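You operate a simulated robot arm through the tools that you are given. There is no shell and no other tool. Be economical: measure what you need, move in short steps, check, and stop when the job is done.

The job below is to be done with a simulated robot arm. You get a single attempt, and the scene is never put back.

TASK
Put the 2.5 spool from the front table on the top of the trolley and the 4.0 spool on the front table end. Put the blue bin on the top of the wooden table. Pull the cores drawer open. Any order will do. Set down upright: spool, blue bin.

The check looks at the end state, three seconds after you hand in, the way a careful person would. Anything else that was tipped, shoved, dropped, spilled or broken makes it a failure.

THE ROBOT
A 7-joint arm with a fingered hand on a trunk, on a base that drives. Base frame: it is fixed to the floor where the robot stands at the start and does not move with it; the origin is under the middle of the robot, x ahead of it, y to its left, z up. Units: mm, degrees, N and s.
Its first joint turns from -69.0 to 172.0 degrees. Places, roughly: blue bin [-1000, 10000, 750]; cores drawer [2900, 2400, 700]; front table end [400, -700, 800]; top of the trolley [2100, -500, 700]; top of the wooden table [3100, 10300, 800]. Payload 3.4 kg.
The tool frame sits at the grasp point between the pads (the TCP): z along the fingers, y along the line on which they close. The tips reach 25 mm beyond it. Largest opening 88 mm; the body of the gripper starts 29 mm behind the TCP. The gripper is a hand of 5 fingers: y runs from the thumb to the fingers, the wrist lies at [-13, -97, -162] in the tool frame, and closing takes about 1.5 s.
Orientation is told as [roll, pitch, yaw] about the base's x, y, z axes, in that order, counted from this pose: with the fingers straight down and the wrist toward the robot, the tool's x, y and z point along [0, 1, 0], [1, 0, 0] and [0, 0, -1] of the base frame.

THE INTERFACE
- The arm moves only by the tool arm_command. Its argument "moves" is a list of rows, each an object of numbers (a shift or turn left out is 0, a gripper value left out holds the last): "dx", "dy", "dz": the shift along the base's x, y, z in units of 25 mm (1.0 is 25 mm); "rx", "ry", "rz": the turn, a rotation vector about the base's x, y, z in units of 8 degrees (1.0 is 8 degrees); "grip": the opening, from 0 (shut) to 1 (fully open). In form: [{"dx": .., "dy": .., "dz": .., "rx": .., "ry": .., "rz": .., "grip": ..}, ...]. A call has 1 to 8 rows; each row shifts and turns the commanded pose from where the row before left it. A call with a number of a shift or a turn outside -1 to 1 is refused whole. Rows are played at 5 a second. More than 50 mm and 8.6 degrees between two rows, or a gripper value outside its range, and nothing of the call is played. A pose out of reach is approached as far as the arm can. The call stops where the force on the tool passes 40 N (or 10 N more than at its start, if that is more) or the arm is blocked; 0.2 s more then pass. The fingers move at their own pace (about 153 mm/s each) and stop on an object; they squeeze with about 29 N. The grip force told is the motor's: it shows also when the fingers shut on nothing. Time passes only in rows, and 0.2 s behind the last, so rows that do not move let the fingers close. It gives the time, the measured TCP pose, the force on the tool (base axes), the opening and the grip force at its end, in the units of the frame above (readings bear some noise), with the torque about the TCP (base axes, N m) and any sound that the robot's microphone picked up.
- Cameras (640 x 400 px; columns grow to the right, rows downward): "scene" is now at [105.5, -33.4, 1353.2]; the picture's right is [-0.62, -0.78, -0.00], its down [-0.53, 0.42, -0.74] and it looks along [0.58, -0.46, -0.67] (base axes); focal length 266 px, centre (320, 200). "wrist" rides on the gripper at [59, -79, -105] in the tool frame; the picture's right is [-0.73, 0.32, -0.61], its down [-0.62, -0.68, 0.38] and it looks along [-0.29, 0.66, 0.70] (tool axes); focal length 234 px, centre (320, 200). There is no depth. A picture from a camera that has moved, and an enlarged one, comes with that camera's place and axes in the base frame and with its lens. The place of the scene camera against the robot may be out by one fixed shift of up to 25 mm in any direction.
- capture(camera): a new picture of that camera. It takes no simulated time.
- lift_body(by): slides the trunk up (or, below 0, down) by that many mm; the arm and the scene camera ride with it, the base frame stays. It gives what a move gives, with no picture.
- base_move(legs): drives the robot by 1 to 6 legs, each [ahead, left, turn to the left] in mm, mm and degrees, along the robot's own axes; the way and the turn of a leg run together, so that a leg with both is an arc; at most 1500 mm and 180 degrees a leg. The arm and the cameras ride along, it lands a little off, and it stops where it bumps. It gives what a move gives.
- preshape(shape): the hand has 5 fingers and takes this shape, open, in about a second: jaw (thumb against the fingers, like two jaws); tri (thumb and two fingers); tip (a fingertip pinch); poke (one finger out to press); point (the index stretched); flat (the hand flat); cup (the hand cupped); fist (a fist). The gripper value then closes the fingers along that shape, each until it touches; the sizes above hold for jaw. It gives what a move gives, with no picture.
- head_to(pan, tilt): turns the head with the scene camera to pan (to the left, within 86 degrees either way) and tilt (down, from -29 to 69), counted from straight ahead of the robot. It gives what a move gives.
- close_up(camera, box): a new picture of the part [left, top, right, bottom] of that camera's present view, enlarged. It takes no simulated time.
- close_job(): hands the job in; it is judged then, once.

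Work in short steps. Places have to be worked out from the pictures, the camera data and where the tool is seen: move nearer, look again, correct. Check each grasp and each placing, and mend what went wrong. You have 165 turns and 128 pictures in all, those below and enlarged ones among them. Open the gripper and draw the arm clear of the work before you hand the job in, unless the task says otherwise; then end with one line.

The tools are called after "Call:" as a command line: name --argument value ..., lists and objects as JSON in quotes. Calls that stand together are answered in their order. arm_command: Moves the arm, as the interface text tells. Its arguments: {"type":"object","properties":{"moves":{"type":"array"}},"required":["moves"]} The other tools are called the same way: lift_body (by) slides the trunk up or down; preshape (shape) gives the hand a shape; base_move (legs) drives the base; head_to (pan, tilt) turns the head that bears the scene camera; capture (camera) takes a picture; close_up (camera, box) takes an enlarged picture of a part of a camera's view; close_job () hands the job in.

At the start:

```text
t: 0.0
tcp_pos: [512.4, -189.3, 1071.9]
ee_rot: [0.1, 0.0, 0.1]
force: [0.0, -0.5, 0.6]
ft_torque: [-0.01, 0.0, -0.03]
grip_width: 87.9
gripper_force: 0.0
shape: jaw
trunk travel left (down, up): [-625.0, 315.0]
robot x, y, heading: [1.3, 2.7, -0.1]
head pan, tilt: [-38.5, 42.2]
```

scene: 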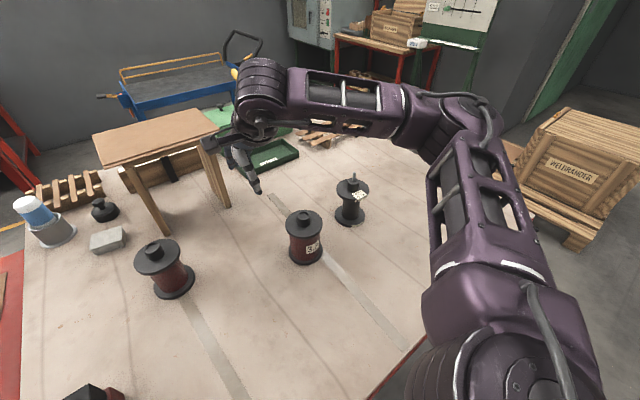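
wrist: 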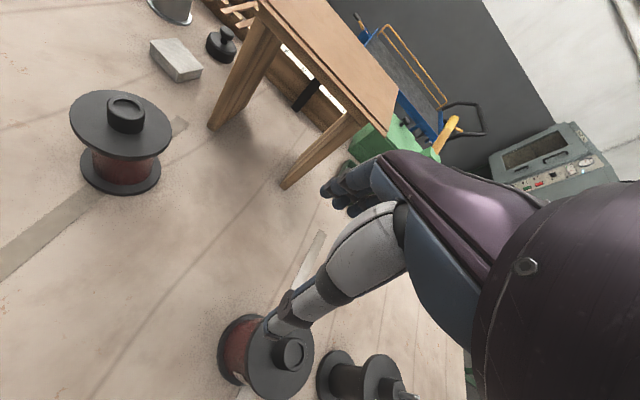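

The front table bears several spools; I need to read their labels first. I enlarge the spool areas.

Call:
close_up --camera "scene" --box '[240, 160, 400, 280]'

Call:
close_up --camera "scene" --box '[20, 180, 240, 400]'

```text
3.33 times, centred on (320, 220) of scene
camera zoom: at [105.5, -33.4, 1353.2], right [-0.62, -0.78, 0.0], down [-0.53, 0.42, -0.74], along [0.58, -0.46, -0.67], focal length 888 px, centre (320, 133)
```

zoom: 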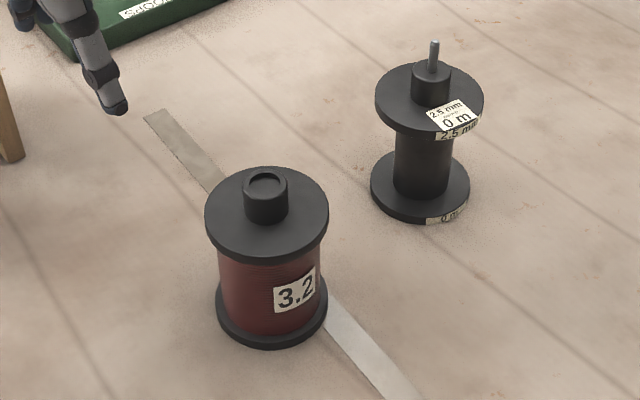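

```text
1.82 times, centred on (130, 290) of scene
camera zoom: at [105.5, -33.4, 1353.2], right [-0.62, -0.78, 0.0], down [-0.53, 0.42, -0.74], along [0.58, -0.46, -0.67], focal length 484 px, centre (666, 36)
```

zoom: 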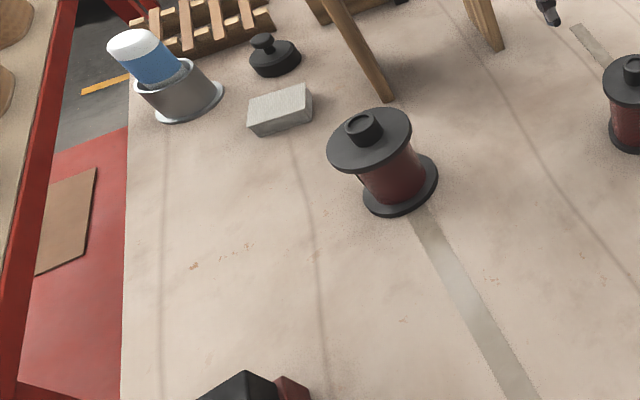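

The 3.2 spool and an empty one marked "2.5 mm 0 m" are readable; the left spool's label is hidden. I look around with the head.

Call:
head_to --pan -80 --tilt 40

Call:
capture --camera "scene"

Call:
head_to --pan -15 --tilt 20

Call:
capture --camera "scene"

Call:
head_to --pan 50 --tilt 20

Call:
capture --camera "scene"

```text
t: 1.1
tcp_pos: [514.0, -190.3, 1071.0]
ee_rot: [0.0, 0.0, 0.1]
force: [-0.6, -0.8, 0.3]
ft_torque: [0.02, -0.05, -0.01]
grip_width: 87.7
gripper_force: 0.2
shape: jaw
trunk travel left (down, up): [-625.0, 315.0]
robot x, y, heading: [0.6, 1.3, 0.0]
head pan, tilt: [-80.0, 40.0]
```

```text
123 pictures are left
camera scene: at [55.0, -65.2, 1356.5], right [-0.98, -0.17, 0.0], down [-0.11, 0.63, -0.77], along [0.13, -0.75, -0.64], focal length 266 px, centre (320, 200)
```

scene: 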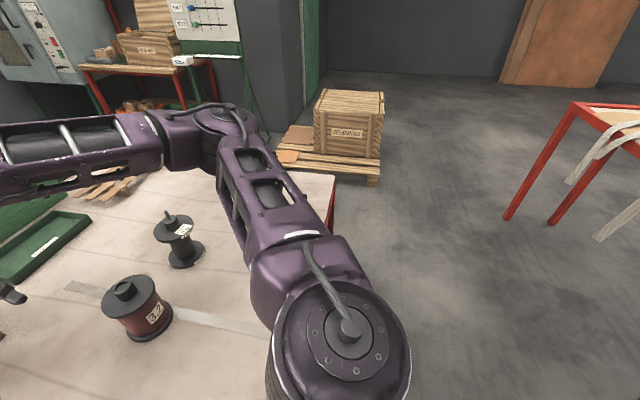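

```text
t: 2.4
tcp_pos: [513.9, -189.4, 1072.4]
ee_rot: [0.1, 0.1, 0.0]
force: [0.2, 0.2, 0.2]
ft_torque: [-0.01, -0.01, 0.01]
grip_width: 87.7
gripper_force: 0.0
shape: jaw
trunk travel left (down, up): [-625.0, 315.0]
robot x, y, heading: [-2.0, -1.8, 0.1]
head pan, tilt: [-15.0, 20.0]
```

```text
122 pictures are left
camera scene: at [130.1, -5.7, 1387.9], right [-0.26, -0.97, 0.0], down [-0.33, 0.09, -0.94], along [0.91, -0.24, -0.34], focal length 266 px, centre (320, 200)
```

scene: 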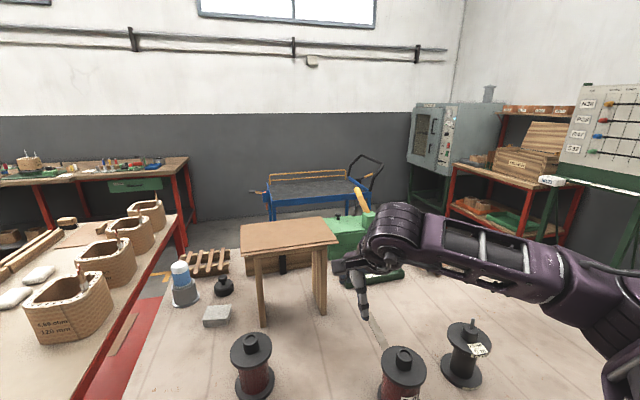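

```text
t: 3.8
tcp_pos: [512.8, -189.4, 1072.0]
ee_rot: [0.0, 0.0, -0.1]
force: [0.0, -0.1, -1.0]
ft_torque: [0.03, 0.03, 0.02]
grip_width: 87.7
gripper_force: 0.1
shape: jaw
trunk travel left (down, up): [-625.0, 315.0]
robot x, y, heading: [-0.3, 1.1, -0.1]
head pan, tilt: [50.0, 20.0]
```

```text
121 pictures are left
camera scene: at [100.1, 89.8, 1387.9], right [0.77, -0.64, 0.0], down [-0.22, -0.26, -0.94], along [0.6, 0.72, -0.34], focal length 266 px, centre (320, 200)
```

scene: 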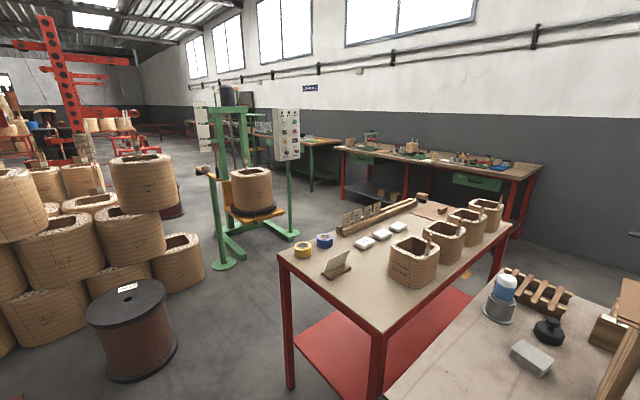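

The trolley is the blue one, the drawer is on the far bench. I look down at the near and left part of the table for further spools and labels.

Call:
head_to --pan 5 --tilt 55

Call:
capture --camera "scene"

```text
t: 4.9
tcp_pos: [513.3, -188.2, 1071.7]
ee_rot: [0.0, 0.0, 0.0]
force: [-1.1, 1.0, -1.2]
ft_torque: [-0.01, -0.04, 0.02]
grip_width: 87.8
gripper_force: 0.1
shape: jaw
trunk travel left (down, up): [-625.0, 315.0]
robot x, y, heading: [-1.6, 2.1, -0.0]
head pan, tilt: [5.0, 55.0]
```

```text
120 pictures are left
camera scene: at [112.0, 24.9, 1335.9], right [0.09, -1.0, 0.0], down [-0.82, -0.07, -0.57], along [0.57, 0.05, -0.82], focal length 266 px, centre (320, 200)
```

scene: 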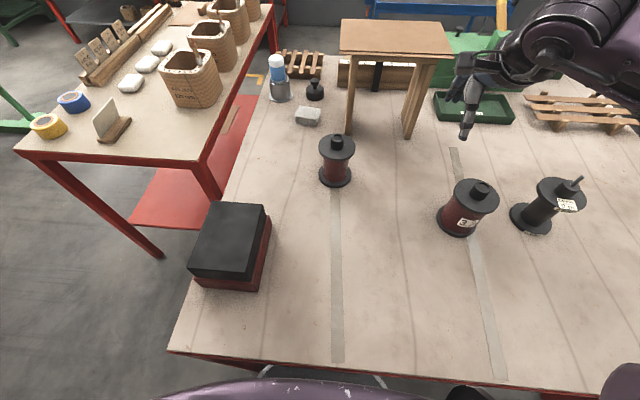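

Three spools stand here: left (label hidden), 3.2 and the empty 2.5. I swing the wrist camera around to look at the left spool from its far side.

Call:
arm_command --moves '[{"dy": 1, "rz": -0.7}, {"dy": 1, "rz": -0.7}, {"dy": 1, "rz": -0.7}, {"dy": 1, "rz": -0.7}, {"dy": 1, "rz": -0.7}, {"dy": 1, "rz": -0.7}, {"dy": 1, "rz": -0.7}, {"dy": 1, "rz": -0.7}]'

Call:
arm_command --moves '[{"dy": 1, "rz": -0.7}, {"dy": 1, "rz": -0.7}, {"dy": 1, "rz": -0.7}, {"dy": 1, "rz": -0.7}, {"dy": 1, "rz": -0.7}, {"dy": 1, "rz": -0.7}, {"dy": 1, "rz": -0.7}, {"dy": 1, "rz": -0.7}]'

Call:
capture --camera "wrist"

```text
t: 6.7
tcp_pos: [512.3, 12.4, 1071.5]
ee_rot: [0.0, -0.1, -44.9]
force: [-0.1, 0.3, 1.1]
ft_torque: [0.02, 0.02, -0.03]
grip_width: 87.6
gripper_force: 0.1
shape: jaw
trunk travel left (down, up): [-625.0, 315.0]
robot x, y, heading: [0.7, 0.1, 0.0]
head pan, tilt: [5.0, 55.0]
```

```text
t: 8.5
tcp_pos: [450.2, 29.8, 1027.3]
ee_rot: [0.0, 3.0, -92.2]
force: [0.0, 0.5, 0.9]
ft_torque: [-0.01, 0.02, -0.02]
grip_width: 87.4
gripper_force: 0.1
shape: jaw
out of reach, approached as far as the arm can: row 3, 4, 5, 6, 7, 8
trunk travel left (down, up): [-625.0, 315.0]
robot x, y, heading: [3.0, 2.4, 0.0]
head pan, tilt: [5.0, 55.0]
```

```text
119 pictures are left
camera wrist: at [512.0, 101.2, 1136.9], right [-0.74, -0.33, 0.59], down [-0.6, 0.72, -0.35], along [-0.31, -0.61, -0.73], focal length 234 px, centre (320, 200)
```

wrist: 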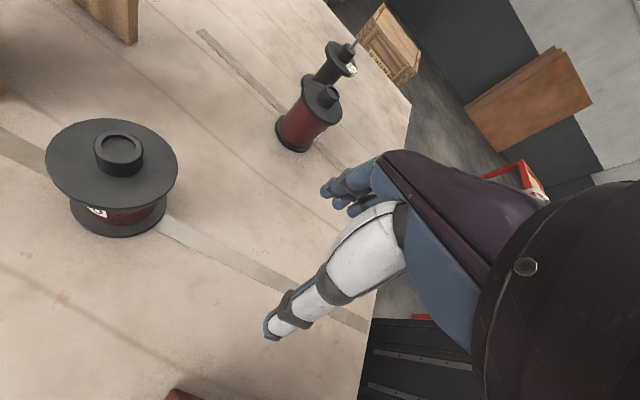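

The label on the left spool faces +y, hidden below the flange. I lower the trunk a bit for a flatter view.

Call:
lift_body --by -70

Call:
close_up --camera "wrist" --box '[0, 80, 240, 280]'

```text
t: 9.6
tcp_pos: [451.3, 29.8, 957.3]
ee_rot: [0.1, 3.0, -92.1]
force: [0.2, 0.3, -0.5]
ft_torque: [0.01, -0.02, 0.0]
grip_width: 87.4
gripper_force: 0.0
shape: jaw
trunk travel left (down, up): [-555.0, 385.0]
robot x, y, heading: [-2.2, 0.5, 0.2]
head pan, tilt: [5.0, 55.0]
```

```text
2.00 times, centred on (120, 180) of wrist
camera zoom: at [512.3, 101.0, 1067.0], right [-0.74, -0.33, 0.59], down [-0.6, 0.72, -0.35], along [-0.31, -0.61, -0.73], focal length 468 px, centre (720, 240)
```

zoom: 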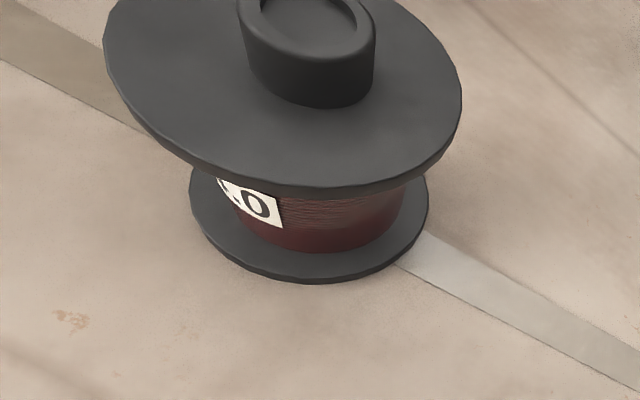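

It reads ".0", so the left spool is the 4.0 and the empty one the 2.5. I lift a little, turn the hand back to yaw 0 and bring it over the 4.0 spool, estimated near (600, 10), hub top near z 870.

Call:
arm_command --moves '[{"dz": 1, "rz": 1}, {"dz": 0.7, "rz": 1}, {"rz": 1}, {"rz": 1}, {"rz": 1}, {"rz": 1}, {"rz": 1}, {"rz": 1}]'

Call:
arm_command --moves '[{"rz": 1}, {"rz": 1}, {"rz": 1}, {"rz": 0.25}]'

```text
t: 11.4
tcp_pos: [442.2, 42.3, 991.7]
ee_rot: [0.3, 0.3, -25.3]
force: [0.2, 0.0, -0.3]
ft_torque: [0.02, -0.06, 0.0]
grip_width: 87.9
gripper_force: 0.1
shape: jaw
trunk travel left (down, up): [-555.0, 385.0]
robot x, y, heading: [-3.7, -5.5, 0.3]
head pan, tilt: [5.0, 55.0]
```

```text
t: 12.4
tcp_pos: [443.3, 42.0, 990.8]
ee_rot: [0.2, 0.3, 0.6]
force: [-0.7, 0.0, -0.1]
ft_torque: [-0.01, 0.0, -0.01]
grip_width: 87.6
gripper_force: 0.0
shape: jaw
trunk travel left (down, up): [-555.0, 385.0]
robot x, y, heading: [3.2, -2.8, 0.1]
head pan, tilt: [5.0, 55.0]
```

The hand is at (443, 42, 991), level. I take both views to relate tool and spool.

Call:
capture --camera "scene"

Call:
capture --camera "wrist"

```text
117 pictures are left
camera scene: at [112.0, 25.1, 1265.8], right [0.09, -1.0, 0.0], down [-0.82, -0.07, -0.57], along [0.57, 0.05, -0.82], focal length 266 px, centre (320, 200)
```

scene: 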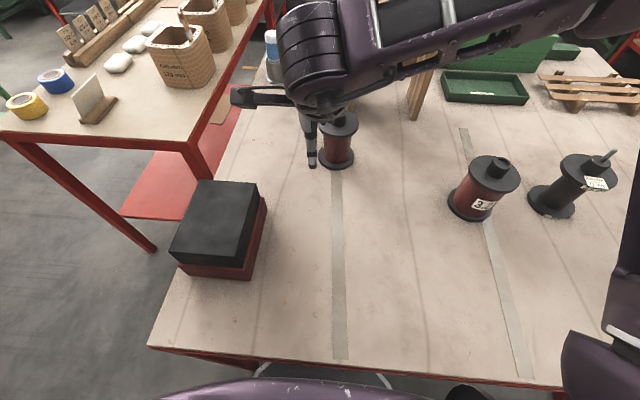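

```text
116 pictures are left
camera wrist: at [363.4, 99.1, 1097.6], right [0.33, -0.72, 0.6], down [-0.68, -0.63, -0.38], along [0.66, -0.28, -0.7], focal length 234 px, centre (320, 200)
```

wrist: 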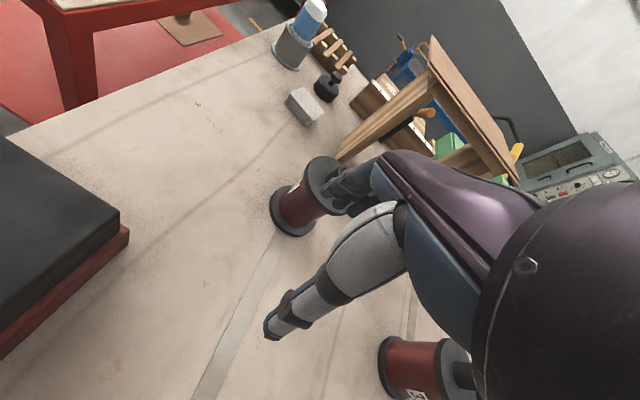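

Combining wrist and scene views, the 4.0 spool stands near (590, 8) with the table at about z 785. I go over it staying at z 991.

Call:
arm_command --moves '[{"dx": 1, "dy": -0.35}, {"dx": 1, "dy": -0.35}, {"dx": 1, "dy": -0.35}, {"dx": 1, "dy": -0.3}, {"dx": 1}]'

Call:
capture --camera "wrist"

Call:
close_up --camera "scene" --box '[220, 50, 440, 190]'

```text
t: 13.6
tcp_pos: [568.9, 10.1, 991.3]
ee_rot: [0.0, 0.4, 0.5]
force: [-0.9, 0.3, 0.1]
ft_torque: [0.01, 0.04, -0.02]
grip_width: 87.6
gripper_force: 0.1
shape: jaw
trunk travel left (down, up): [-555.0, 385.0]
robot x, y, heading: [-3.3, -1.7, 0.2]
head pan, tilt: [5.0, 55.0]
```

```text
115 pictures are left
camera wrist: at [490.2, 66.9, 1096.9], right [0.33, -0.72, 0.6], down [-0.68, -0.63, -0.38], along [0.65, -0.28, -0.7], focal length 234 px, centre (320, 200)
```

wrist: 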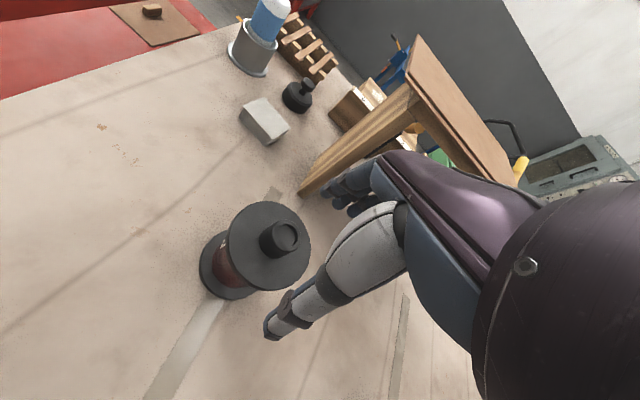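

```text
2.86 times, centred on (330, 120) of scene
camera zoom: at [112.8, 25.3, 1265.7], right [0.09, -1.0, 0.0], down [-0.82, -0.07, -0.57], along [0.57, 0.05, -0.82], focal length 761 px, centre (291, 429)
```

zoom: 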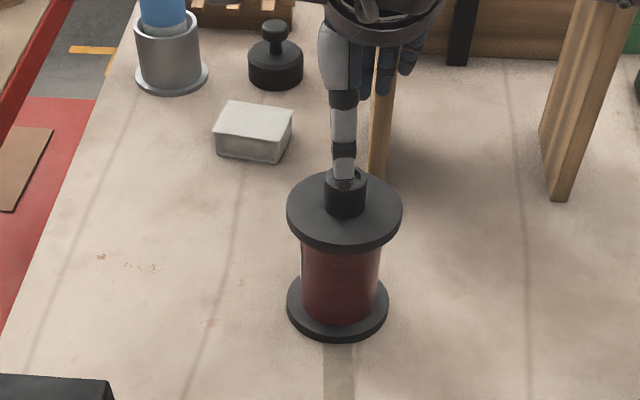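

Two wrist views triangulate the 4.0 spool base at (590, 10, ~789), hub top about z 918. I centre over it and come down partway.

Call:
arm_command --moves '[{"dx": 0.85, "rz": -0.06}, {"dz": -1}, {"dz": -0.5}]'

Call:
capture --camera "wrist"

Call:
close_up --camera "scene" --box '[220, 50, 440, 190]'

```text
t: 14.4
tcp_pos: [589.0, 9.6, 955.5]
ee_rot: [0.2, 0.2, 0.0]
force: [1.1, 0.3, -0.3]
ft_torque: [-0.01, 0.01, -0.05]
grip_width: 87.9
gripper_force: 0.0
shape: jaw
trunk travel left (down, up): [-555.0, 385.0]
robot x, y, heading: [1.8, 2.0, 0.2]
head pan, tilt: [5.0, 55.0]
```

```text
113 pictures are left
camera wrist: at [511.3, 66.9, 1060.2], right [0.33, -0.73, 0.6], down [-0.68, -0.62, -0.38], along [0.65, -0.29, -0.7], focal length 234 px, centre (320, 200)
```

wrist: 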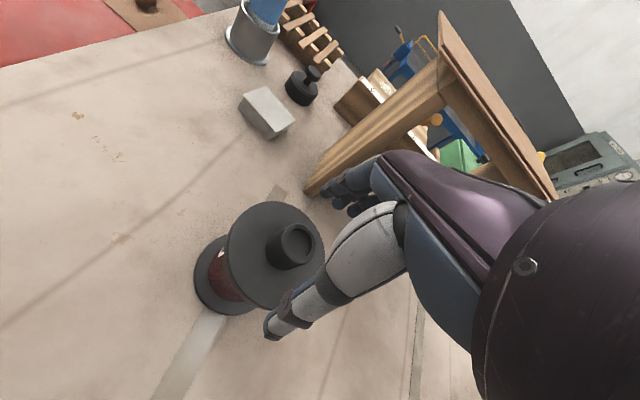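

```text
2.86 times, centred on (330, 120) of scene
camera zoom: at [112.2, 25.1, 1265.8], right [0.09, -1.0, 0.0], down [-0.82, -0.07, -0.57], along [0.57, 0.05, -0.82], focal length 761 px, centre (291, 429)
```

zoom: 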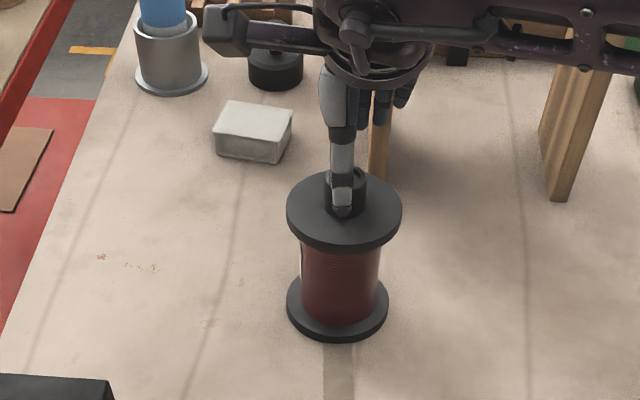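

Hub refined to about (596, 10, 915). I shift 6 mm forward and lower until the tips are near the flange.

Call:
arm_command --moves '[{"dx": 0.25, "dz": -0.5}, {"dz": -0.5}, {"dz": -0.4}]'

Call:
close_up --camera "wrist" --box '[180, 160, 420, 360]'

Call:
close_up --camera "scene" --box '[270, 70, 400, 180]'

```text
t: 15.2
tcp_pos: [594.7, 7.5, 919.6]
ee_rot: [0.1, 0.3, 0.1]
force: [-0.2, -0.3, -0.5]
ft_torque: [-0.02, 0.01, 0.02]
grip_width: 88.0
gripper_force: 0.1
shape: jaw
trunk travel left (down, up): [-555.0, 385.0]
robot x, y, heading: [-1.0, 1.6, 0.1]
head pan, tilt: [5.0, 55.0]
```

```text
2.00 times, centred on (300, 260) of wrist
camera zoom: at [516.7, 66.3, 1025.4], right [0.33, -0.73, 0.6], down [-0.68, -0.62, -0.38], along [0.65, -0.29, -0.7], focal length 468 px, centre (360, 80)
```

zoom: 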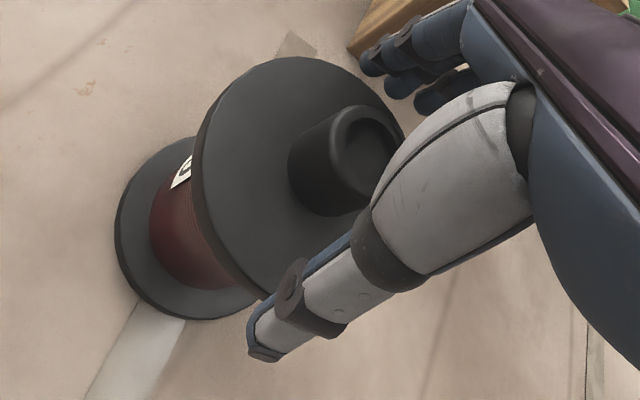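

```text
3.64 times, centred on (335, 125) of scene
camera zoom: at [112.3, 24.9, 1265.8], right [0.09, -1.0, 0.0], down [-0.82, -0.07, -0.57], along [0.57, 0.05, -0.82], focal length 969 px, centre (266, 473)
```

zoom: 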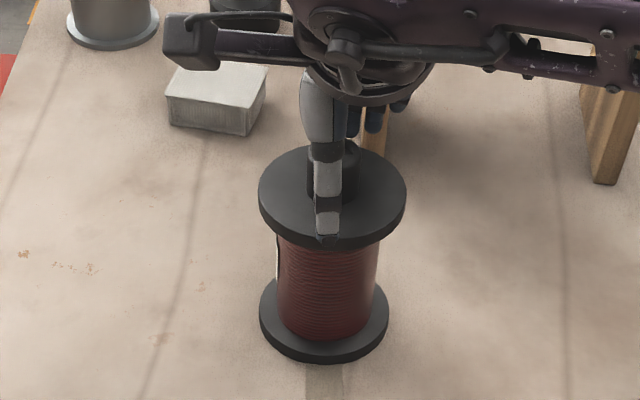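

Aligned to within a few mm in y; I nudge +3 mm and close partway to check the thumb rides above the flange.

Call:
arm_command --moves '[{"dy": 0.12, "grip": 0.7}, {"grip": 0.7}, {"grip": 0.7}]'

Call:
close_up --camera "wrist" --box '[180, 160, 420, 360]'

Call:
close_up --camera "scene" --box '[270, 70, 400, 180]'

```text
t: 16.0
tcp_pos: [594.9, 10.3, 919.6]
ee_rot: [0.2, 0.4, -0.1]
force: [-0.1, -0.2, -0.4]
ft_torque: [0.0, 0.0, -0.04]
grip_width: 61.8
gripper_force: 0.2
shape: jaw
trunk travel left (down, up): [-555.0, 385.0]
robot x, y, heading: [4.2, -0.9, 0.1]
head pan, tilt: [5.0, 55.0]
```

```text
2.00 times, centred on (300, 260) of wrist
camera zoom: at [516.7, 69.1, 1025.3], right [0.33, -0.73, 0.6], down [-0.68, -0.62, -0.38], along [0.65, -0.29, -0.7], focal length 468 px, centre (360, 80)
```

zoom: 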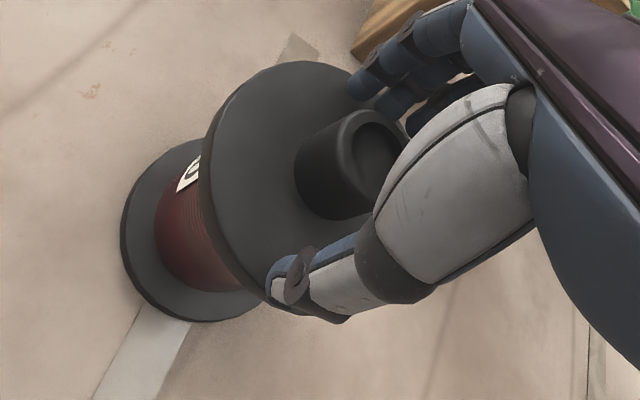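

```text
3.64 times, centred on (335, 125) of scene
camera zoom: at [112.0, 25.0, 1265.8], right [0.09, -1.0, 0.0], down [-0.82, -0.07, -0.57], along [0.57, 0.05, -0.82], focal length 969 px, centre (266, 473)
```

zoom: 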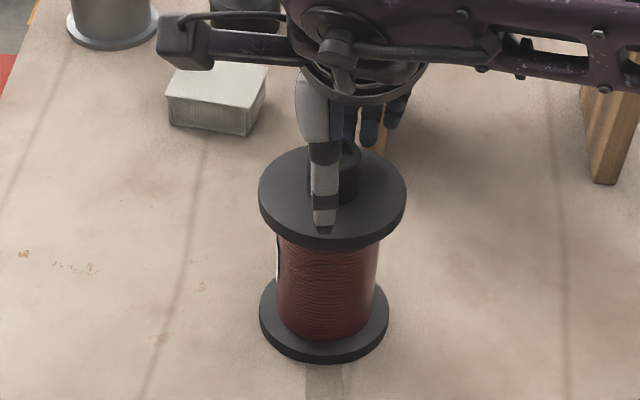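

The wrist view puts the hub at y≈11, but the thumb itself sits some 8–10 mm to +y of the tool axis; I shift −6 mm so that thumb and fingers bracket the hub better, then close.

Call:
arm_command --moves '[{"dy": -0.25}, {"grip": 0.5}, {"grip": 0.5}, {"grip": 0.5}]'

Call:
close_up --camera "wrist" --box '[180, 160, 420, 360]'

Call:
close_up --camera "scene" --box '[270, 70, 400, 180]'

```text
t: 17.0
tcp_pos: [594.3, 4.3, 919.0]
ee_rot: [0.2, 0.4, -0.1]
force: [0.4, -0.6, 0.4]
ft_torque: [-0.02, -0.02, 0.02]
grip_width: 44.3
gripper_force: 0.1
shape: jaw
trunk travel left (down, up): [-555.0, 385.0]
robot x, y, heading: [3.2, 0.6, -0.3]
head pan, tilt: [5.0, 55.0]
```

```text
2.00 times, centred on (300, 260) of wrist
camera zoom: at [516.7, 63.0, 1025.3], right [0.33, -0.73, 0.6], down [-0.68, -0.62, -0.38], along [0.65, -0.29, -0.7], focal length 468 px, centre (360, 80)
```

zoom: 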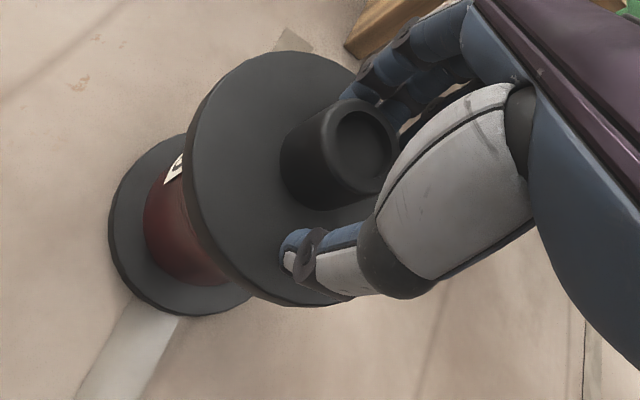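

```text
3.64 times, centred on (335, 125) of scene
camera zoom: at [112.0, 25.0, 1265.8], right [0.09, -1.0, 0.0], down [-0.82, -0.07, -0.57], along [0.57, 0.05, -0.82], focal length 969 px, centre (266, 473)
```

zoom: 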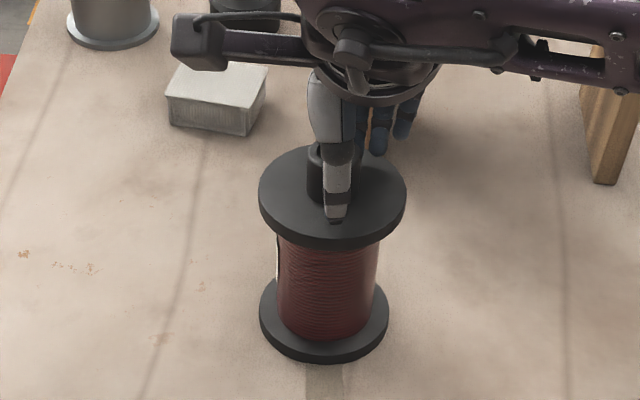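

Thumb and hub now line up in the scene view. I close fully.

Call:
arm_command --moves '[{"grip": 0.3}, {"grip": 0}, {"grip": 0}, {"grip": 0}, {"grip": 0}, {"grip": 0}]'

Call:
close_up --camera "wrist" --box '[180, 160, 420, 360]'

```text
t: 18.4
tcp_pos: [594.6, 4.4, 919.4]
ee_rot: [0.2, 0.3, 0.0]
force: [-0.2, 0.3, 0.6]
ft_torque: [-0.03, -0.04, 0.03]
grip_width: 23.5
gripper_force: 28.8
shape: jaw
trunk travel left (down, up): [-555.0, 385.0]
robot x, y, heading: [3.4, -3.4, -0.0]
head pan, tilt: [5.0, 55.0]
```

```text
2.00 times, centred on (300, 260) of wrist
camera zoom: at [516.7, 62.9, 1025.3], right [0.33, -0.73, 0.6], down [-0.68, -0.62, -0.38], along [0.65, -0.29, -0.7], focal length 468 px, centre (360, 80)
```

zoom: 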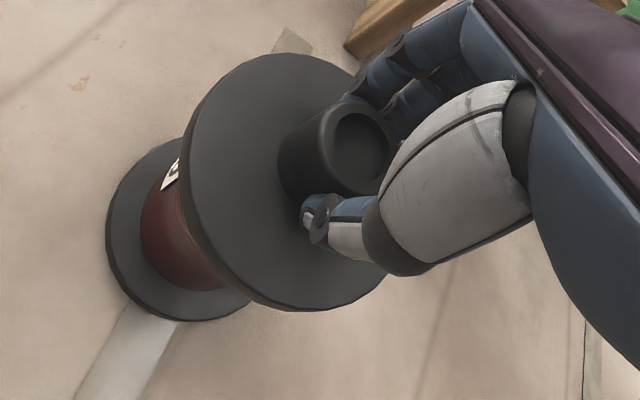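

The fingers stopped at 23.5 mm with 29 N: the hub is held. I lift 25 mm to test.

Call:
arm_command --moves '[{"dz": 0.3}, {"dz": 0.4}, {"dz": 0.5}, {}]'

Call:
capture --camera "wrist"

Call:
close_up --camera "scene" --box '[240, 50, 430, 200]'

```text
t: 19.4
tcp_pos: [595.1, 4.4, 949.2]
ee_rot: [0.2, 0.4, 0.0]
force: [0.4, -0.2, -3.5]
ft_torque: [-0.03, -0.01, -0.04]
grip_width: 23.5
gripper_force: 29.1
shape: jaw
trunk travel left (down, up): [-555.0, 385.0]
robot x, y, heading: [-0.3, -2.9, 0.1]
head pan, tilt: [5.0, 55.0]
```

```text
104 pictures are left
camera wrist: at [516.9, 62.7, 1054.5], right [0.33, -0.73, 0.6], down [-0.68, -0.62, -0.38], along [0.65, -0.29, -0.7], focal length 234 px, centre (320, 200)
```

wrist: 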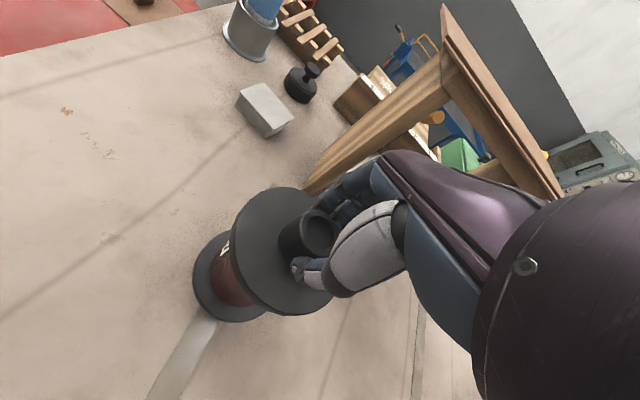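

```text
2.67 times, centred on (335, 125) of scene
camera zoom: at [112.8, 24.9, 1265.7], right [0.09, -1.0, 0.0], down [-0.82, -0.07, -0.57], along [0.57, 0.05, -0.82], focal length 710 px, centre (280, 400)
```

zoom: 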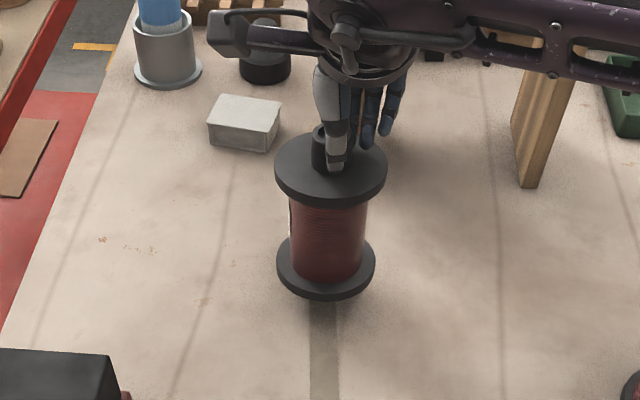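

Lifted cleanly (about 0.35 kg), hanging straight; with TCP at 919 it stands on the table. I raise the trunk well above the other spools and drive sideways to the right along the table.

Call:
lift_body --by 180

Call:
head_to --pan -50 --tilt 50

Call:
capture --camera "scene"

```text
t: 21.4
tcp_pos: [594.8, 4.5, 1129.5]
ee_rot: [0.2, 0.4, 0.1]
force: [-0.3, 0.6, -3.0]
ft_torque: [0.02, 0.05, -0.01]
grip_width: 23.4
gripper_force: 28.8
shape: jaw
trunk travel left (down, up): [-735.0, 205.0]
robot x, y, heading: [1.4, 0.4, -0.0]
head pan, tilt: [5.0, 55.0]
```

```text
t: 22.6
tcp_pos: [595.2, 4.0, 1129.0]
ee_rot: [0.2, 0.4, 0.0]
force: [0.0, -0.1, -2.7]
ft_torque: [0.0, 0.01, -0.01]
grip_width: 23.3
gripper_force: 28.7
shape: jaw
trunk travel left (down, up): [-735.0, 205.0]
robot x, y, heading: [3.1, -0.9, 0.1]
head pan, tilt: [-50.0, 50.0]
```

```text
102 pictures are left
camera scene: at [90.5, -40.3, 1452.3], right [-0.77, -0.64, 0.0], down [-0.49, 0.59, -0.64], along [0.41, -0.49, -0.77], focal length 266 px, centre (320, 200)
```

scene: 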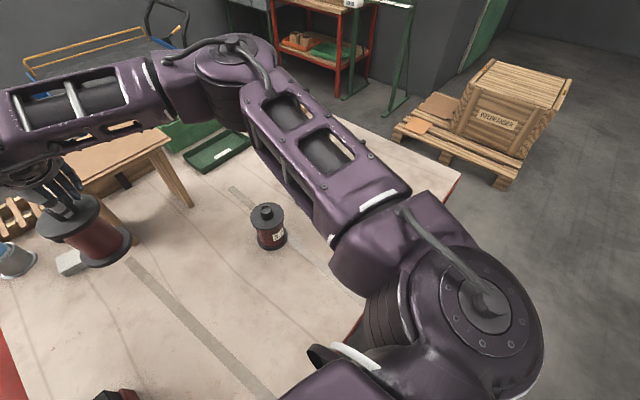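

The right side is clear. I drive 450 mm to the right.

Call:
base_move --legs '[[0, -450, 0]]'

Call:
capture --camera "scene"

Call:
capture --camera "wrist"

```text
t: 25.3
tcp_pos: [594.3, -439.5, 1129.3]
ee_rot: [0.2, 0.4, -0.1]
force: [-0.3, 0.6, -4.4]
ft_torque: [0.01, -0.04, -0.01]
grip_width: 23.5
gripper_force: 28.9
shape: jaw
trunk travel left (down, up): [-735.0, 205.0]
robot x, y, heading: [-0.4, -443.0, 0.0]
head pan, tilt: [-50.0, 50.0]
```

```text
101 pictures are left
camera scene: at [89.7, -482.2, 1452.3], right [-0.77, -0.64, 0.0], down [-0.49, 0.59, -0.64], along [0.41, -0.49, -0.77], focal length 266 px, centre (320, 200)
```

scene: 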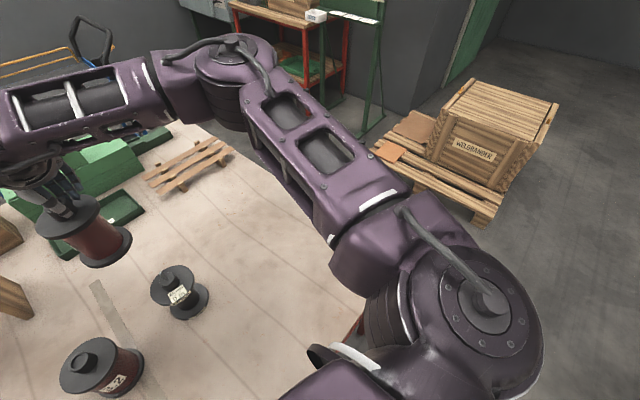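

```text
100 pictures are left
camera wrist: at [516.4, -379.9, 1234.4], right [0.33, -0.73, 0.6], down [-0.68, -0.62, -0.38], along [0.65, -0.29, -0.7], focal length 234 px, centre (320, 200)
```

wrist: 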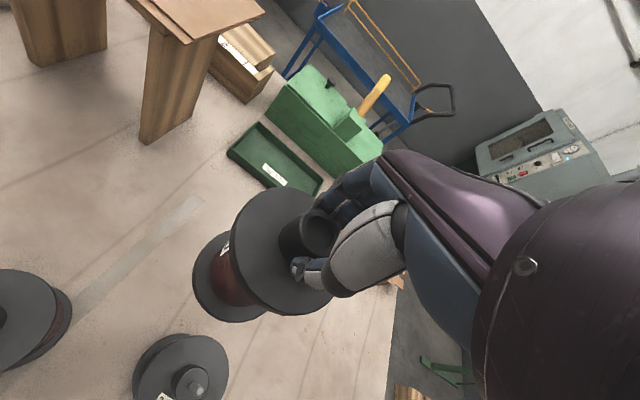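

The empty 2.5 spool is near (493, -445). I carry the 4.0 spool at height to (400, -700).

Call:
arm_command --moves '[{"dx": -0.65, "dy": -0.87, "rz": -0.3}, {"dx": -0.65, "dy": -0.87, "rz": -0.3}, {"dx": -0.65, "dy": -0.87, "rz": -0.3}, {"dx": -0.65, "dy": -0.87, "rz": -0.3}, {"dx": -0.65, "dy": -0.87, "rz": -0.3}, {"dx": -0.65, "dy": -0.87, "rz": -0.3}, {"dx": -0.65, "dy": -0.87, "rz": -0.3}, {"dx": -0.65, "dy": -0.87, "rz": -0.3}]'

Call:
arm_command --moves '[{"dx": -0.65, "dy": -0.87, "rz": -0.3}, {"dx": -0.65, "dy": -0.87, "rz": -0.3}, {"dx": -0.65, "dy": -0.87, "rz": -0.3}, {"dx": -0.62, "dy": -0.84, "rz": -0.3}]'

Call:
head_to --pan -35 --tilt 50

Call:
capture --camera "scene"

Call:
capture --camera "wrist"

```text
t: 27.1
tcp_pos: [463.3, -614.7, 1128.2]
ee_rot: [0.2, 0.3, -19.3]
force: [-0.6, -0.3, -3.3]
ft_torque: [-0.01, -0.02, 0.0]
grip_width: 23.5
gripper_force: 29.1
shape: jaw
trunk travel left (down, up): [-735.0, 205.0]
robot x, y, heading: [-1.0, -440.5, -0.2]
head pan, tilt: [-50.0, 50.0]
```

```text
t: 28.1
tcp_pos: [398.8, -699.1, 1128.7]
ee_rot: [0.3, 0.4, -28.9]
force: [0.7, -0.5, -3.3]
ft_torque: [0.01, 0.01, 0.04]
grip_width: 23.3
gripper_force: 29.2
shape: jaw
trunk travel left (down, up): [-735.0, 205.0]
robot x, y, heading: [-1.5, -443.9, -0.0]
head pan, tilt: [-50.0, 50.0]
```

```text
t: 28.9
tcp_pos: [402.2, -699.1, 1128.3]
ee_rot: [0.3, 0.5, -28.9]
force: [-0.8, -0.1, -2.7]
ft_torque: [0.01, 0.01, 0.01]
grip_width: 22.9
gripper_force: 29.0
shape: jaw
trunk travel left (down, up): [-735.0, 205.0]
robot x, y, heading: [-0.3, -444.4, -0.1]
head pan, tilt: [-35.0, 50.0]
```

```text
99 pictures are left
camera scene: at [103.3, -467.7, 1452.3], right [-0.58, -0.82, 0.0], down [-0.63, 0.44, -0.64], along [0.53, -0.37, -0.77], focal length 266 px, centre (320, 200)
```

scene: 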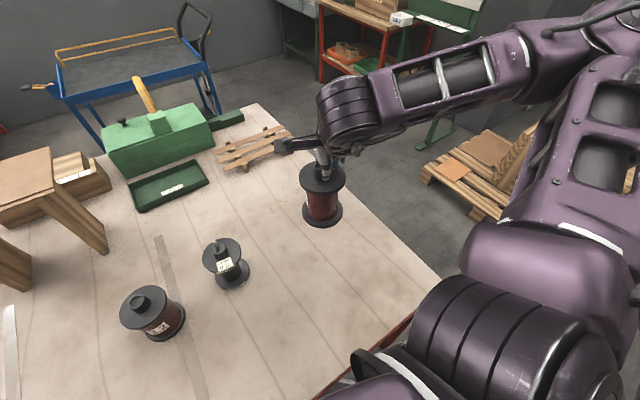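

```text
98 pictures are left
camera wrist: at [361.1, -610.4, 1234.4], right [-0.07, -0.8, 0.6], down [-0.9, -0.21, -0.38], along [0.43, -0.57, -0.7], focal length 234 px, centre (320, 200)
```

wrist: 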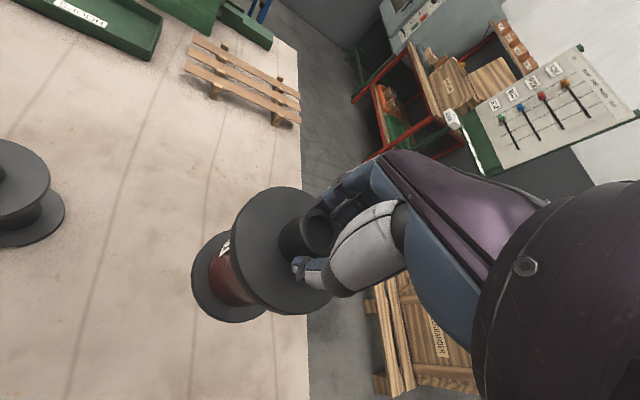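

The spot (400, -700) is about 115 mm inside the table edge and free. I lower the trunk 190 mm, then set down gently with the arm.

Call:
lift_body --by -185

Call:
arm_command --moves '[{"dz": -0.4}, {"dz": -0.2}, {"dz": -0.15}, {}]'

Call:
capture --camera "scene"

```text
t: 30.9
tcp_pos: [401.5, -699.1, 942.9]
ee_rot: [0.2, 0.4, -29.0]
force: [-0.3, 0.3, -3.5]
ft_torque: [-0.02, 0.0, 0.04]
grip_width: 23.3
gripper_force: 28.4
shape: jaw
trunk travel left (down, up): [-550.0, 390.0]
robot x, y, heading: [0.3, -443.5, 0.1]
head pan, tilt: [-35.0, 50.0]
```

```text
t: 31.9
tcp_pos: [400.5, -699.8, 925.0]
ee_rot: [0.2, 0.3, -28.9]
force: [0.0, 0.1, -4.0]
ft_torque: [-0.02, 0.01, 0.0]
grip_width: 22.9
gripper_force: 29.3
shape: jaw
trunk travel left (down, up): [-550.0, 390.0]
robot x, y, heading: [-2.2, -443.0, -0.1]
head pan, tilt: [-35.0, 50.0]
```

```text
97 pictures are left
camera scene: at [102.9, -467.7, 1267.3], right [-0.58, -0.82, 0.0], down [-0.63, 0.44, -0.64], along [0.53, -0.37, -0.77], focal length 266 px, centre (320, 200)
```

scene: 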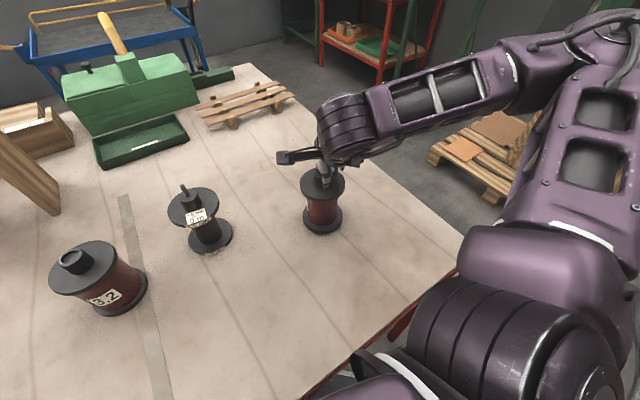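

Still hanging 6 mm above. I lower in tiny steps till the weight goes off.

Call:
arm_command --moves '[{"dz": -0.12}, {"dz": -0.08}, {"dz": -0.06}, {}]'

```text
t: 32.9
tcp_pos: [399.7, -698.2, 920.6]
ee_rot: [0.2, 0.2, -28.9]
force: [-1.7, -0.7, 5.6]
ft_torque: [-0.01, -0.04, -0.01]
grip_width: 23.3
gripper_force: 29.3
shape: jaw
trunk travel left (down, up): [-550.0, 390.0]
robot x, y, heading: [-3.3, -443.8, -0.3]
head pan, tilt: [-35.0, 50.0]
```

The force turned upward (+5.6 N): the spool stands. I release and, if free, rise straight up.

Call:
arm_command --moves '[{"grip": 0.3}, {"grip": 0.6}, {"grip": 1}, {"grip": 1}, {"grip": 1}, {"grip": 1}]'

Call:
arm_command --moves '[{"dz": 0.5}, {"dz": 1}, {"dz": 1}, {"dz": 1}, {"dz": 1}]'

Call:
capture --camera "scene"

```text
t: 34.3
tcp_pos: [400.6, -700.2, 918.7]
ee_rot: [0.2, 0.4, -28.9]
force: [0.2, -0.8, -0.5]
ft_torque: [0.01, 0.03, -0.01]
grip_width: 87.7
gripper_force: 0.0
shape: jaw
trunk travel left (down, up): [-550.0, 390.0]
robot x, y, heading: [-0.3, -443.5, -0.4]
head pan, tilt: [-35.0, 50.0]
```

```text
t: 35.5
tcp_pos: [400.5, -698.3, 1031.9]
ee_rot: [0.2, 0.4, -28.9]
force: [0.0, 0.5, 0.2]
ft_torque: [-0.01, 0.0, 0.02]
grip_width: 88.0
gripper_force: 0.1
shape: jaw
trunk travel left (down, up): [-550.0, 390.0]
robot x, y, heading: [0.6, -441.7, -0.2]
head pan, tilt: [-35.0, 50.0]
```

```text
96 pictures are left
camera scene: at [102.2, -467.1, 1267.4], right [-0.58, -0.82, 0.0], down [-0.63, 0.44, -0.64], along [0.53, -0.37, -0.77], focal length 266 px, centre (320, 200)
```

scene: 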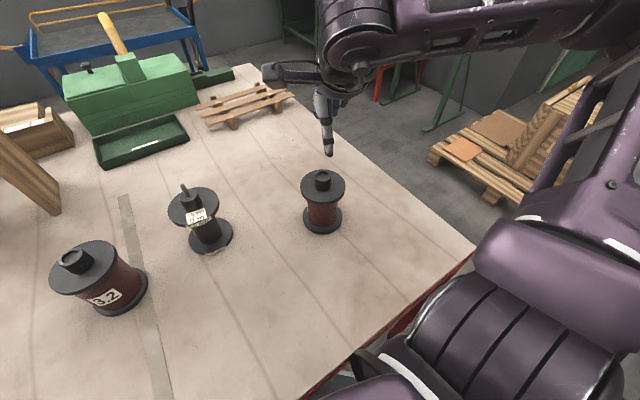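

The 4.0 spool stands upright at the end. Now I move the open hand at height toward the empty 2.5 spool near (500, -470), turning back to yaw 0.

Call:
arm_command --moves '[{"dx": 0.5, "dy": 1, "rz": 0.45}, {"dx": 0.5, "dy": 1, "rz": 0.45}, {"dx": 0.5, "dy": 1, "rz": 0.45}, {"dx": 0.5, "dy": 1, "rz": 0.45}, {"dx": 0.5, "dy": 1, "rz": 0.45}, {"dx": 0.5, "dy": 1, "rz": 0.45}, {"dx": 0.5, "dy": 1, "rz": 0.45}, {"dx": 0, "dy": 1, "rz": 0.45}]'

Call:
arm_command --moves '[{"dy": 1}, {}]'

Call:
capture --camera "wrist"

Call:
capture --camera "scene"

```text
t: 37.3
tcp_pos: [488.6, -499.1, 1031.6]
ee_rot: [0.2, 0.4, 0.0]
force: [0.1, 1.4, 0.1]
ft_torque: [0.0, 0.03, -0.01]
grip_width: 87.8
gripper_force: 0.1
shape: jaw
trunk travel left (down, up): [-550.0, 390.0]
robot x, y, heading: [-1.3, -438.1, -0.2]
head pan, tilt: [-35.0, 50.0]
```

```text
t: 37.9
tcp_pos: [488.1, -475.5, 1031.8]
ee_rot: [0.2, 0.4, -0.2]
force: [0.7, -0.4, 0.2]
ft_torque: [0.05, -0.01, -0.02]
grip_width: 88.0
gripper_force: 0.0
shape: jaw
trunk travel left (down, up): [-550.0, 390.0]
robot x, y, heading: [0.9, -441.9, 0.1]
head pan, tilt: [-35.0, 50.0]
```

```text
95 pictures are left
camera wrist: at [410.3, -417.4, 1137.3], right [0.33, -0.73, 0.6], down [-0.68, -0.62, -0.38], along [0.65, -0.29, -0.7], focal length 234 px, centre (320, 200)
```

wrist: 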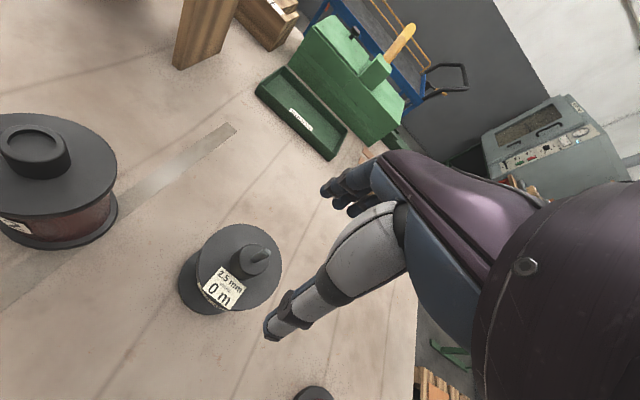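

```text
94 pictures are left
camera scene: at [102.4, -468.6, 1267.3], right [-0.58, -0.82, 0.0], down [-0.63, 0.44, -0.64], along [0.53, -0.37, -0.77], focal length 266 px, centre (320, 200)
```

scene: 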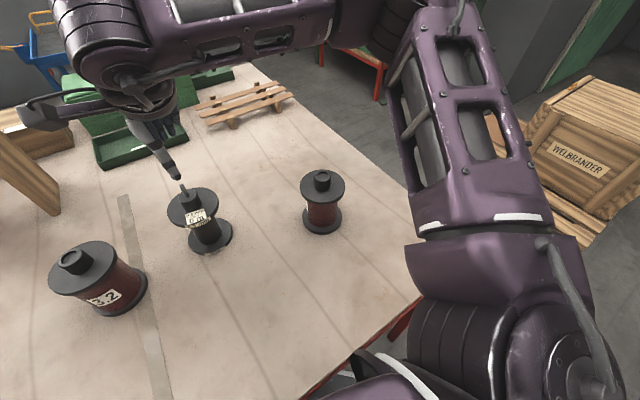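

From the wrist view the 2.5 hub is near (502, -473, 915), with a thin pin on it. I centre and come down to z ~957 and look again.

Call:
arm_command --moves '[{"dx": 0.55, "dz": -1}, {"dz": -1}, {"dz": -1}, {}]'

Call:
close_up --camera "wrist" --box '[160, 160, 420, 370]'

Call:
close_up --camera "scene" --box '[110, 110, 290, 270]'

```text
t: 38.9
tcp_pos: [502.2, -473.4, 956.2]
ee_rot: [0.3, 0.3, -0.1]
force: [0.5, 0.4, -0.5]
ft_torque: [-0.05, 0.01, -0.04]
grip_width: 87.7
gripper_force: 0.0
shape: jaw
trunk travel left (down, up): [-550.0, 390.0]
robot x, y, heading: [0.1, -441.9, -0.1]
head pan, tilt: [-35.0, 50.0]
```

```text
1.90 times, centred on (290, 265) of wrist
camera zoom: at [424.1, -415.5, 1061.0], right [0.33, -0.73, 0.6], down [-0.68, -0.62, -0.38], along [0.65, -0.29, -0.7], focal length 446 px, centre (377, 76)
```

zoom: 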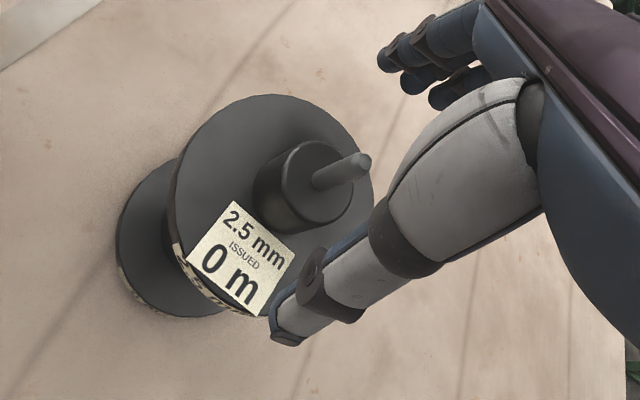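

```text
2.50 times, centred on (200, 190) of scene
camera zoom: at [102.2, -467.3, 1267.4], right [-0.58, -0.82, 0.0], down [-0.63, 0.44, -0.64], along [0.53, -0.37, -0.77], focal length 666 px, centre (620, 225)
```

zoom: 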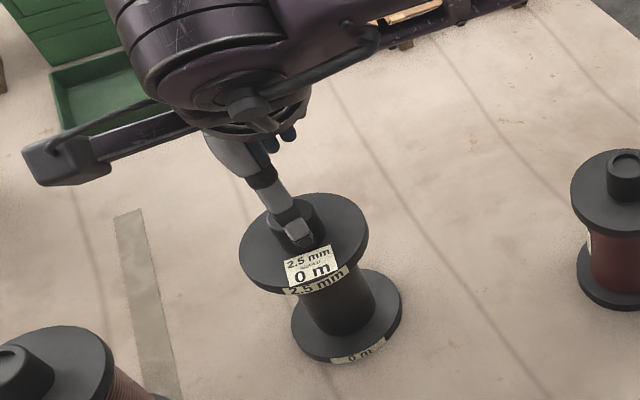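

Hub is roughly at (500, -474). I descend to z≈925 and check again.

Call:
arm_command --moves '[{"dy": -0.1, "dz": -0.6}, {"dz": -0.6}, {}]'

Call:
close_up --camera "wrist" --box '[180, 160, 420, 360]'

Call:
close_up --camera "scene" --box '[130, 130, 270, 260]'

```text
t: 39.7
tcp_pos: [502.3, -477.4, 925.3]
ee_rot: [0.2, 0.4, -0.2]
force: [0.2, 0.5, 0.1]
ft_torque: [0.0, -0.01, -0.02]
grip_width: 88.0
gripper_force: 0.0
shape: jaw
trunk travel left (down, up): [-550.0, 390.0]
robot x, y, heading: [0.3, -443.1, -0.1]
head pan, tilt: [-35.0, 50.0]
```

```text
2.00 times, centred on (300, 260) of wrist
camera zoom: at [424.3, -418.7, 1031.4], right [0.33, -0.73, 0.6], down [-0.68, -0.62, -0.38], along [0.65, -0.29, -0.7], focal length 468 px, centre (360, 80)
```

zoom: 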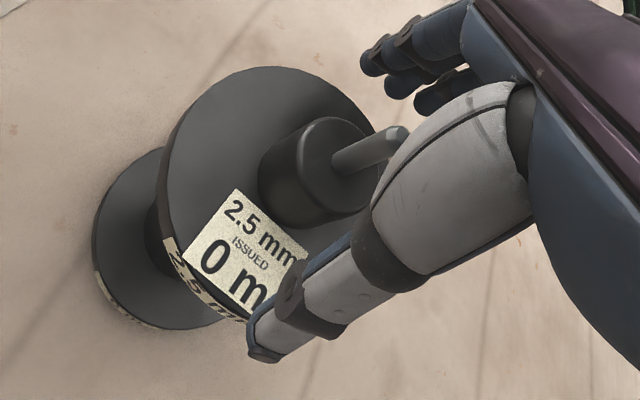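

```text
3.08 times, centred on (200, 195) of scene
camera zoom: at [102.5, -467.5, 1267.3], right [-0.58, -0.82, 0.0], down [-0.63, 0.44, -0.64], along [0.53, -0.37, -0.77], focal length 820 px, centre (689, 215)
```

zoom: 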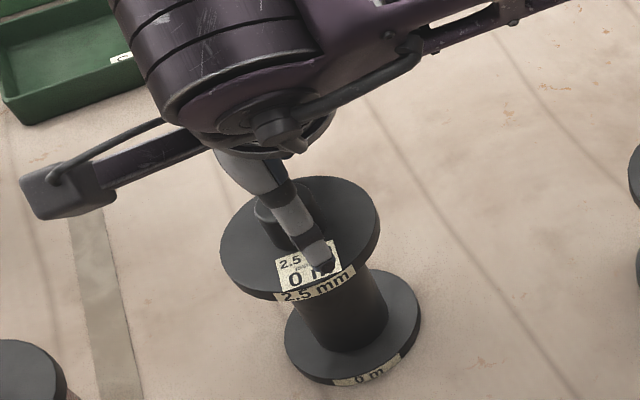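

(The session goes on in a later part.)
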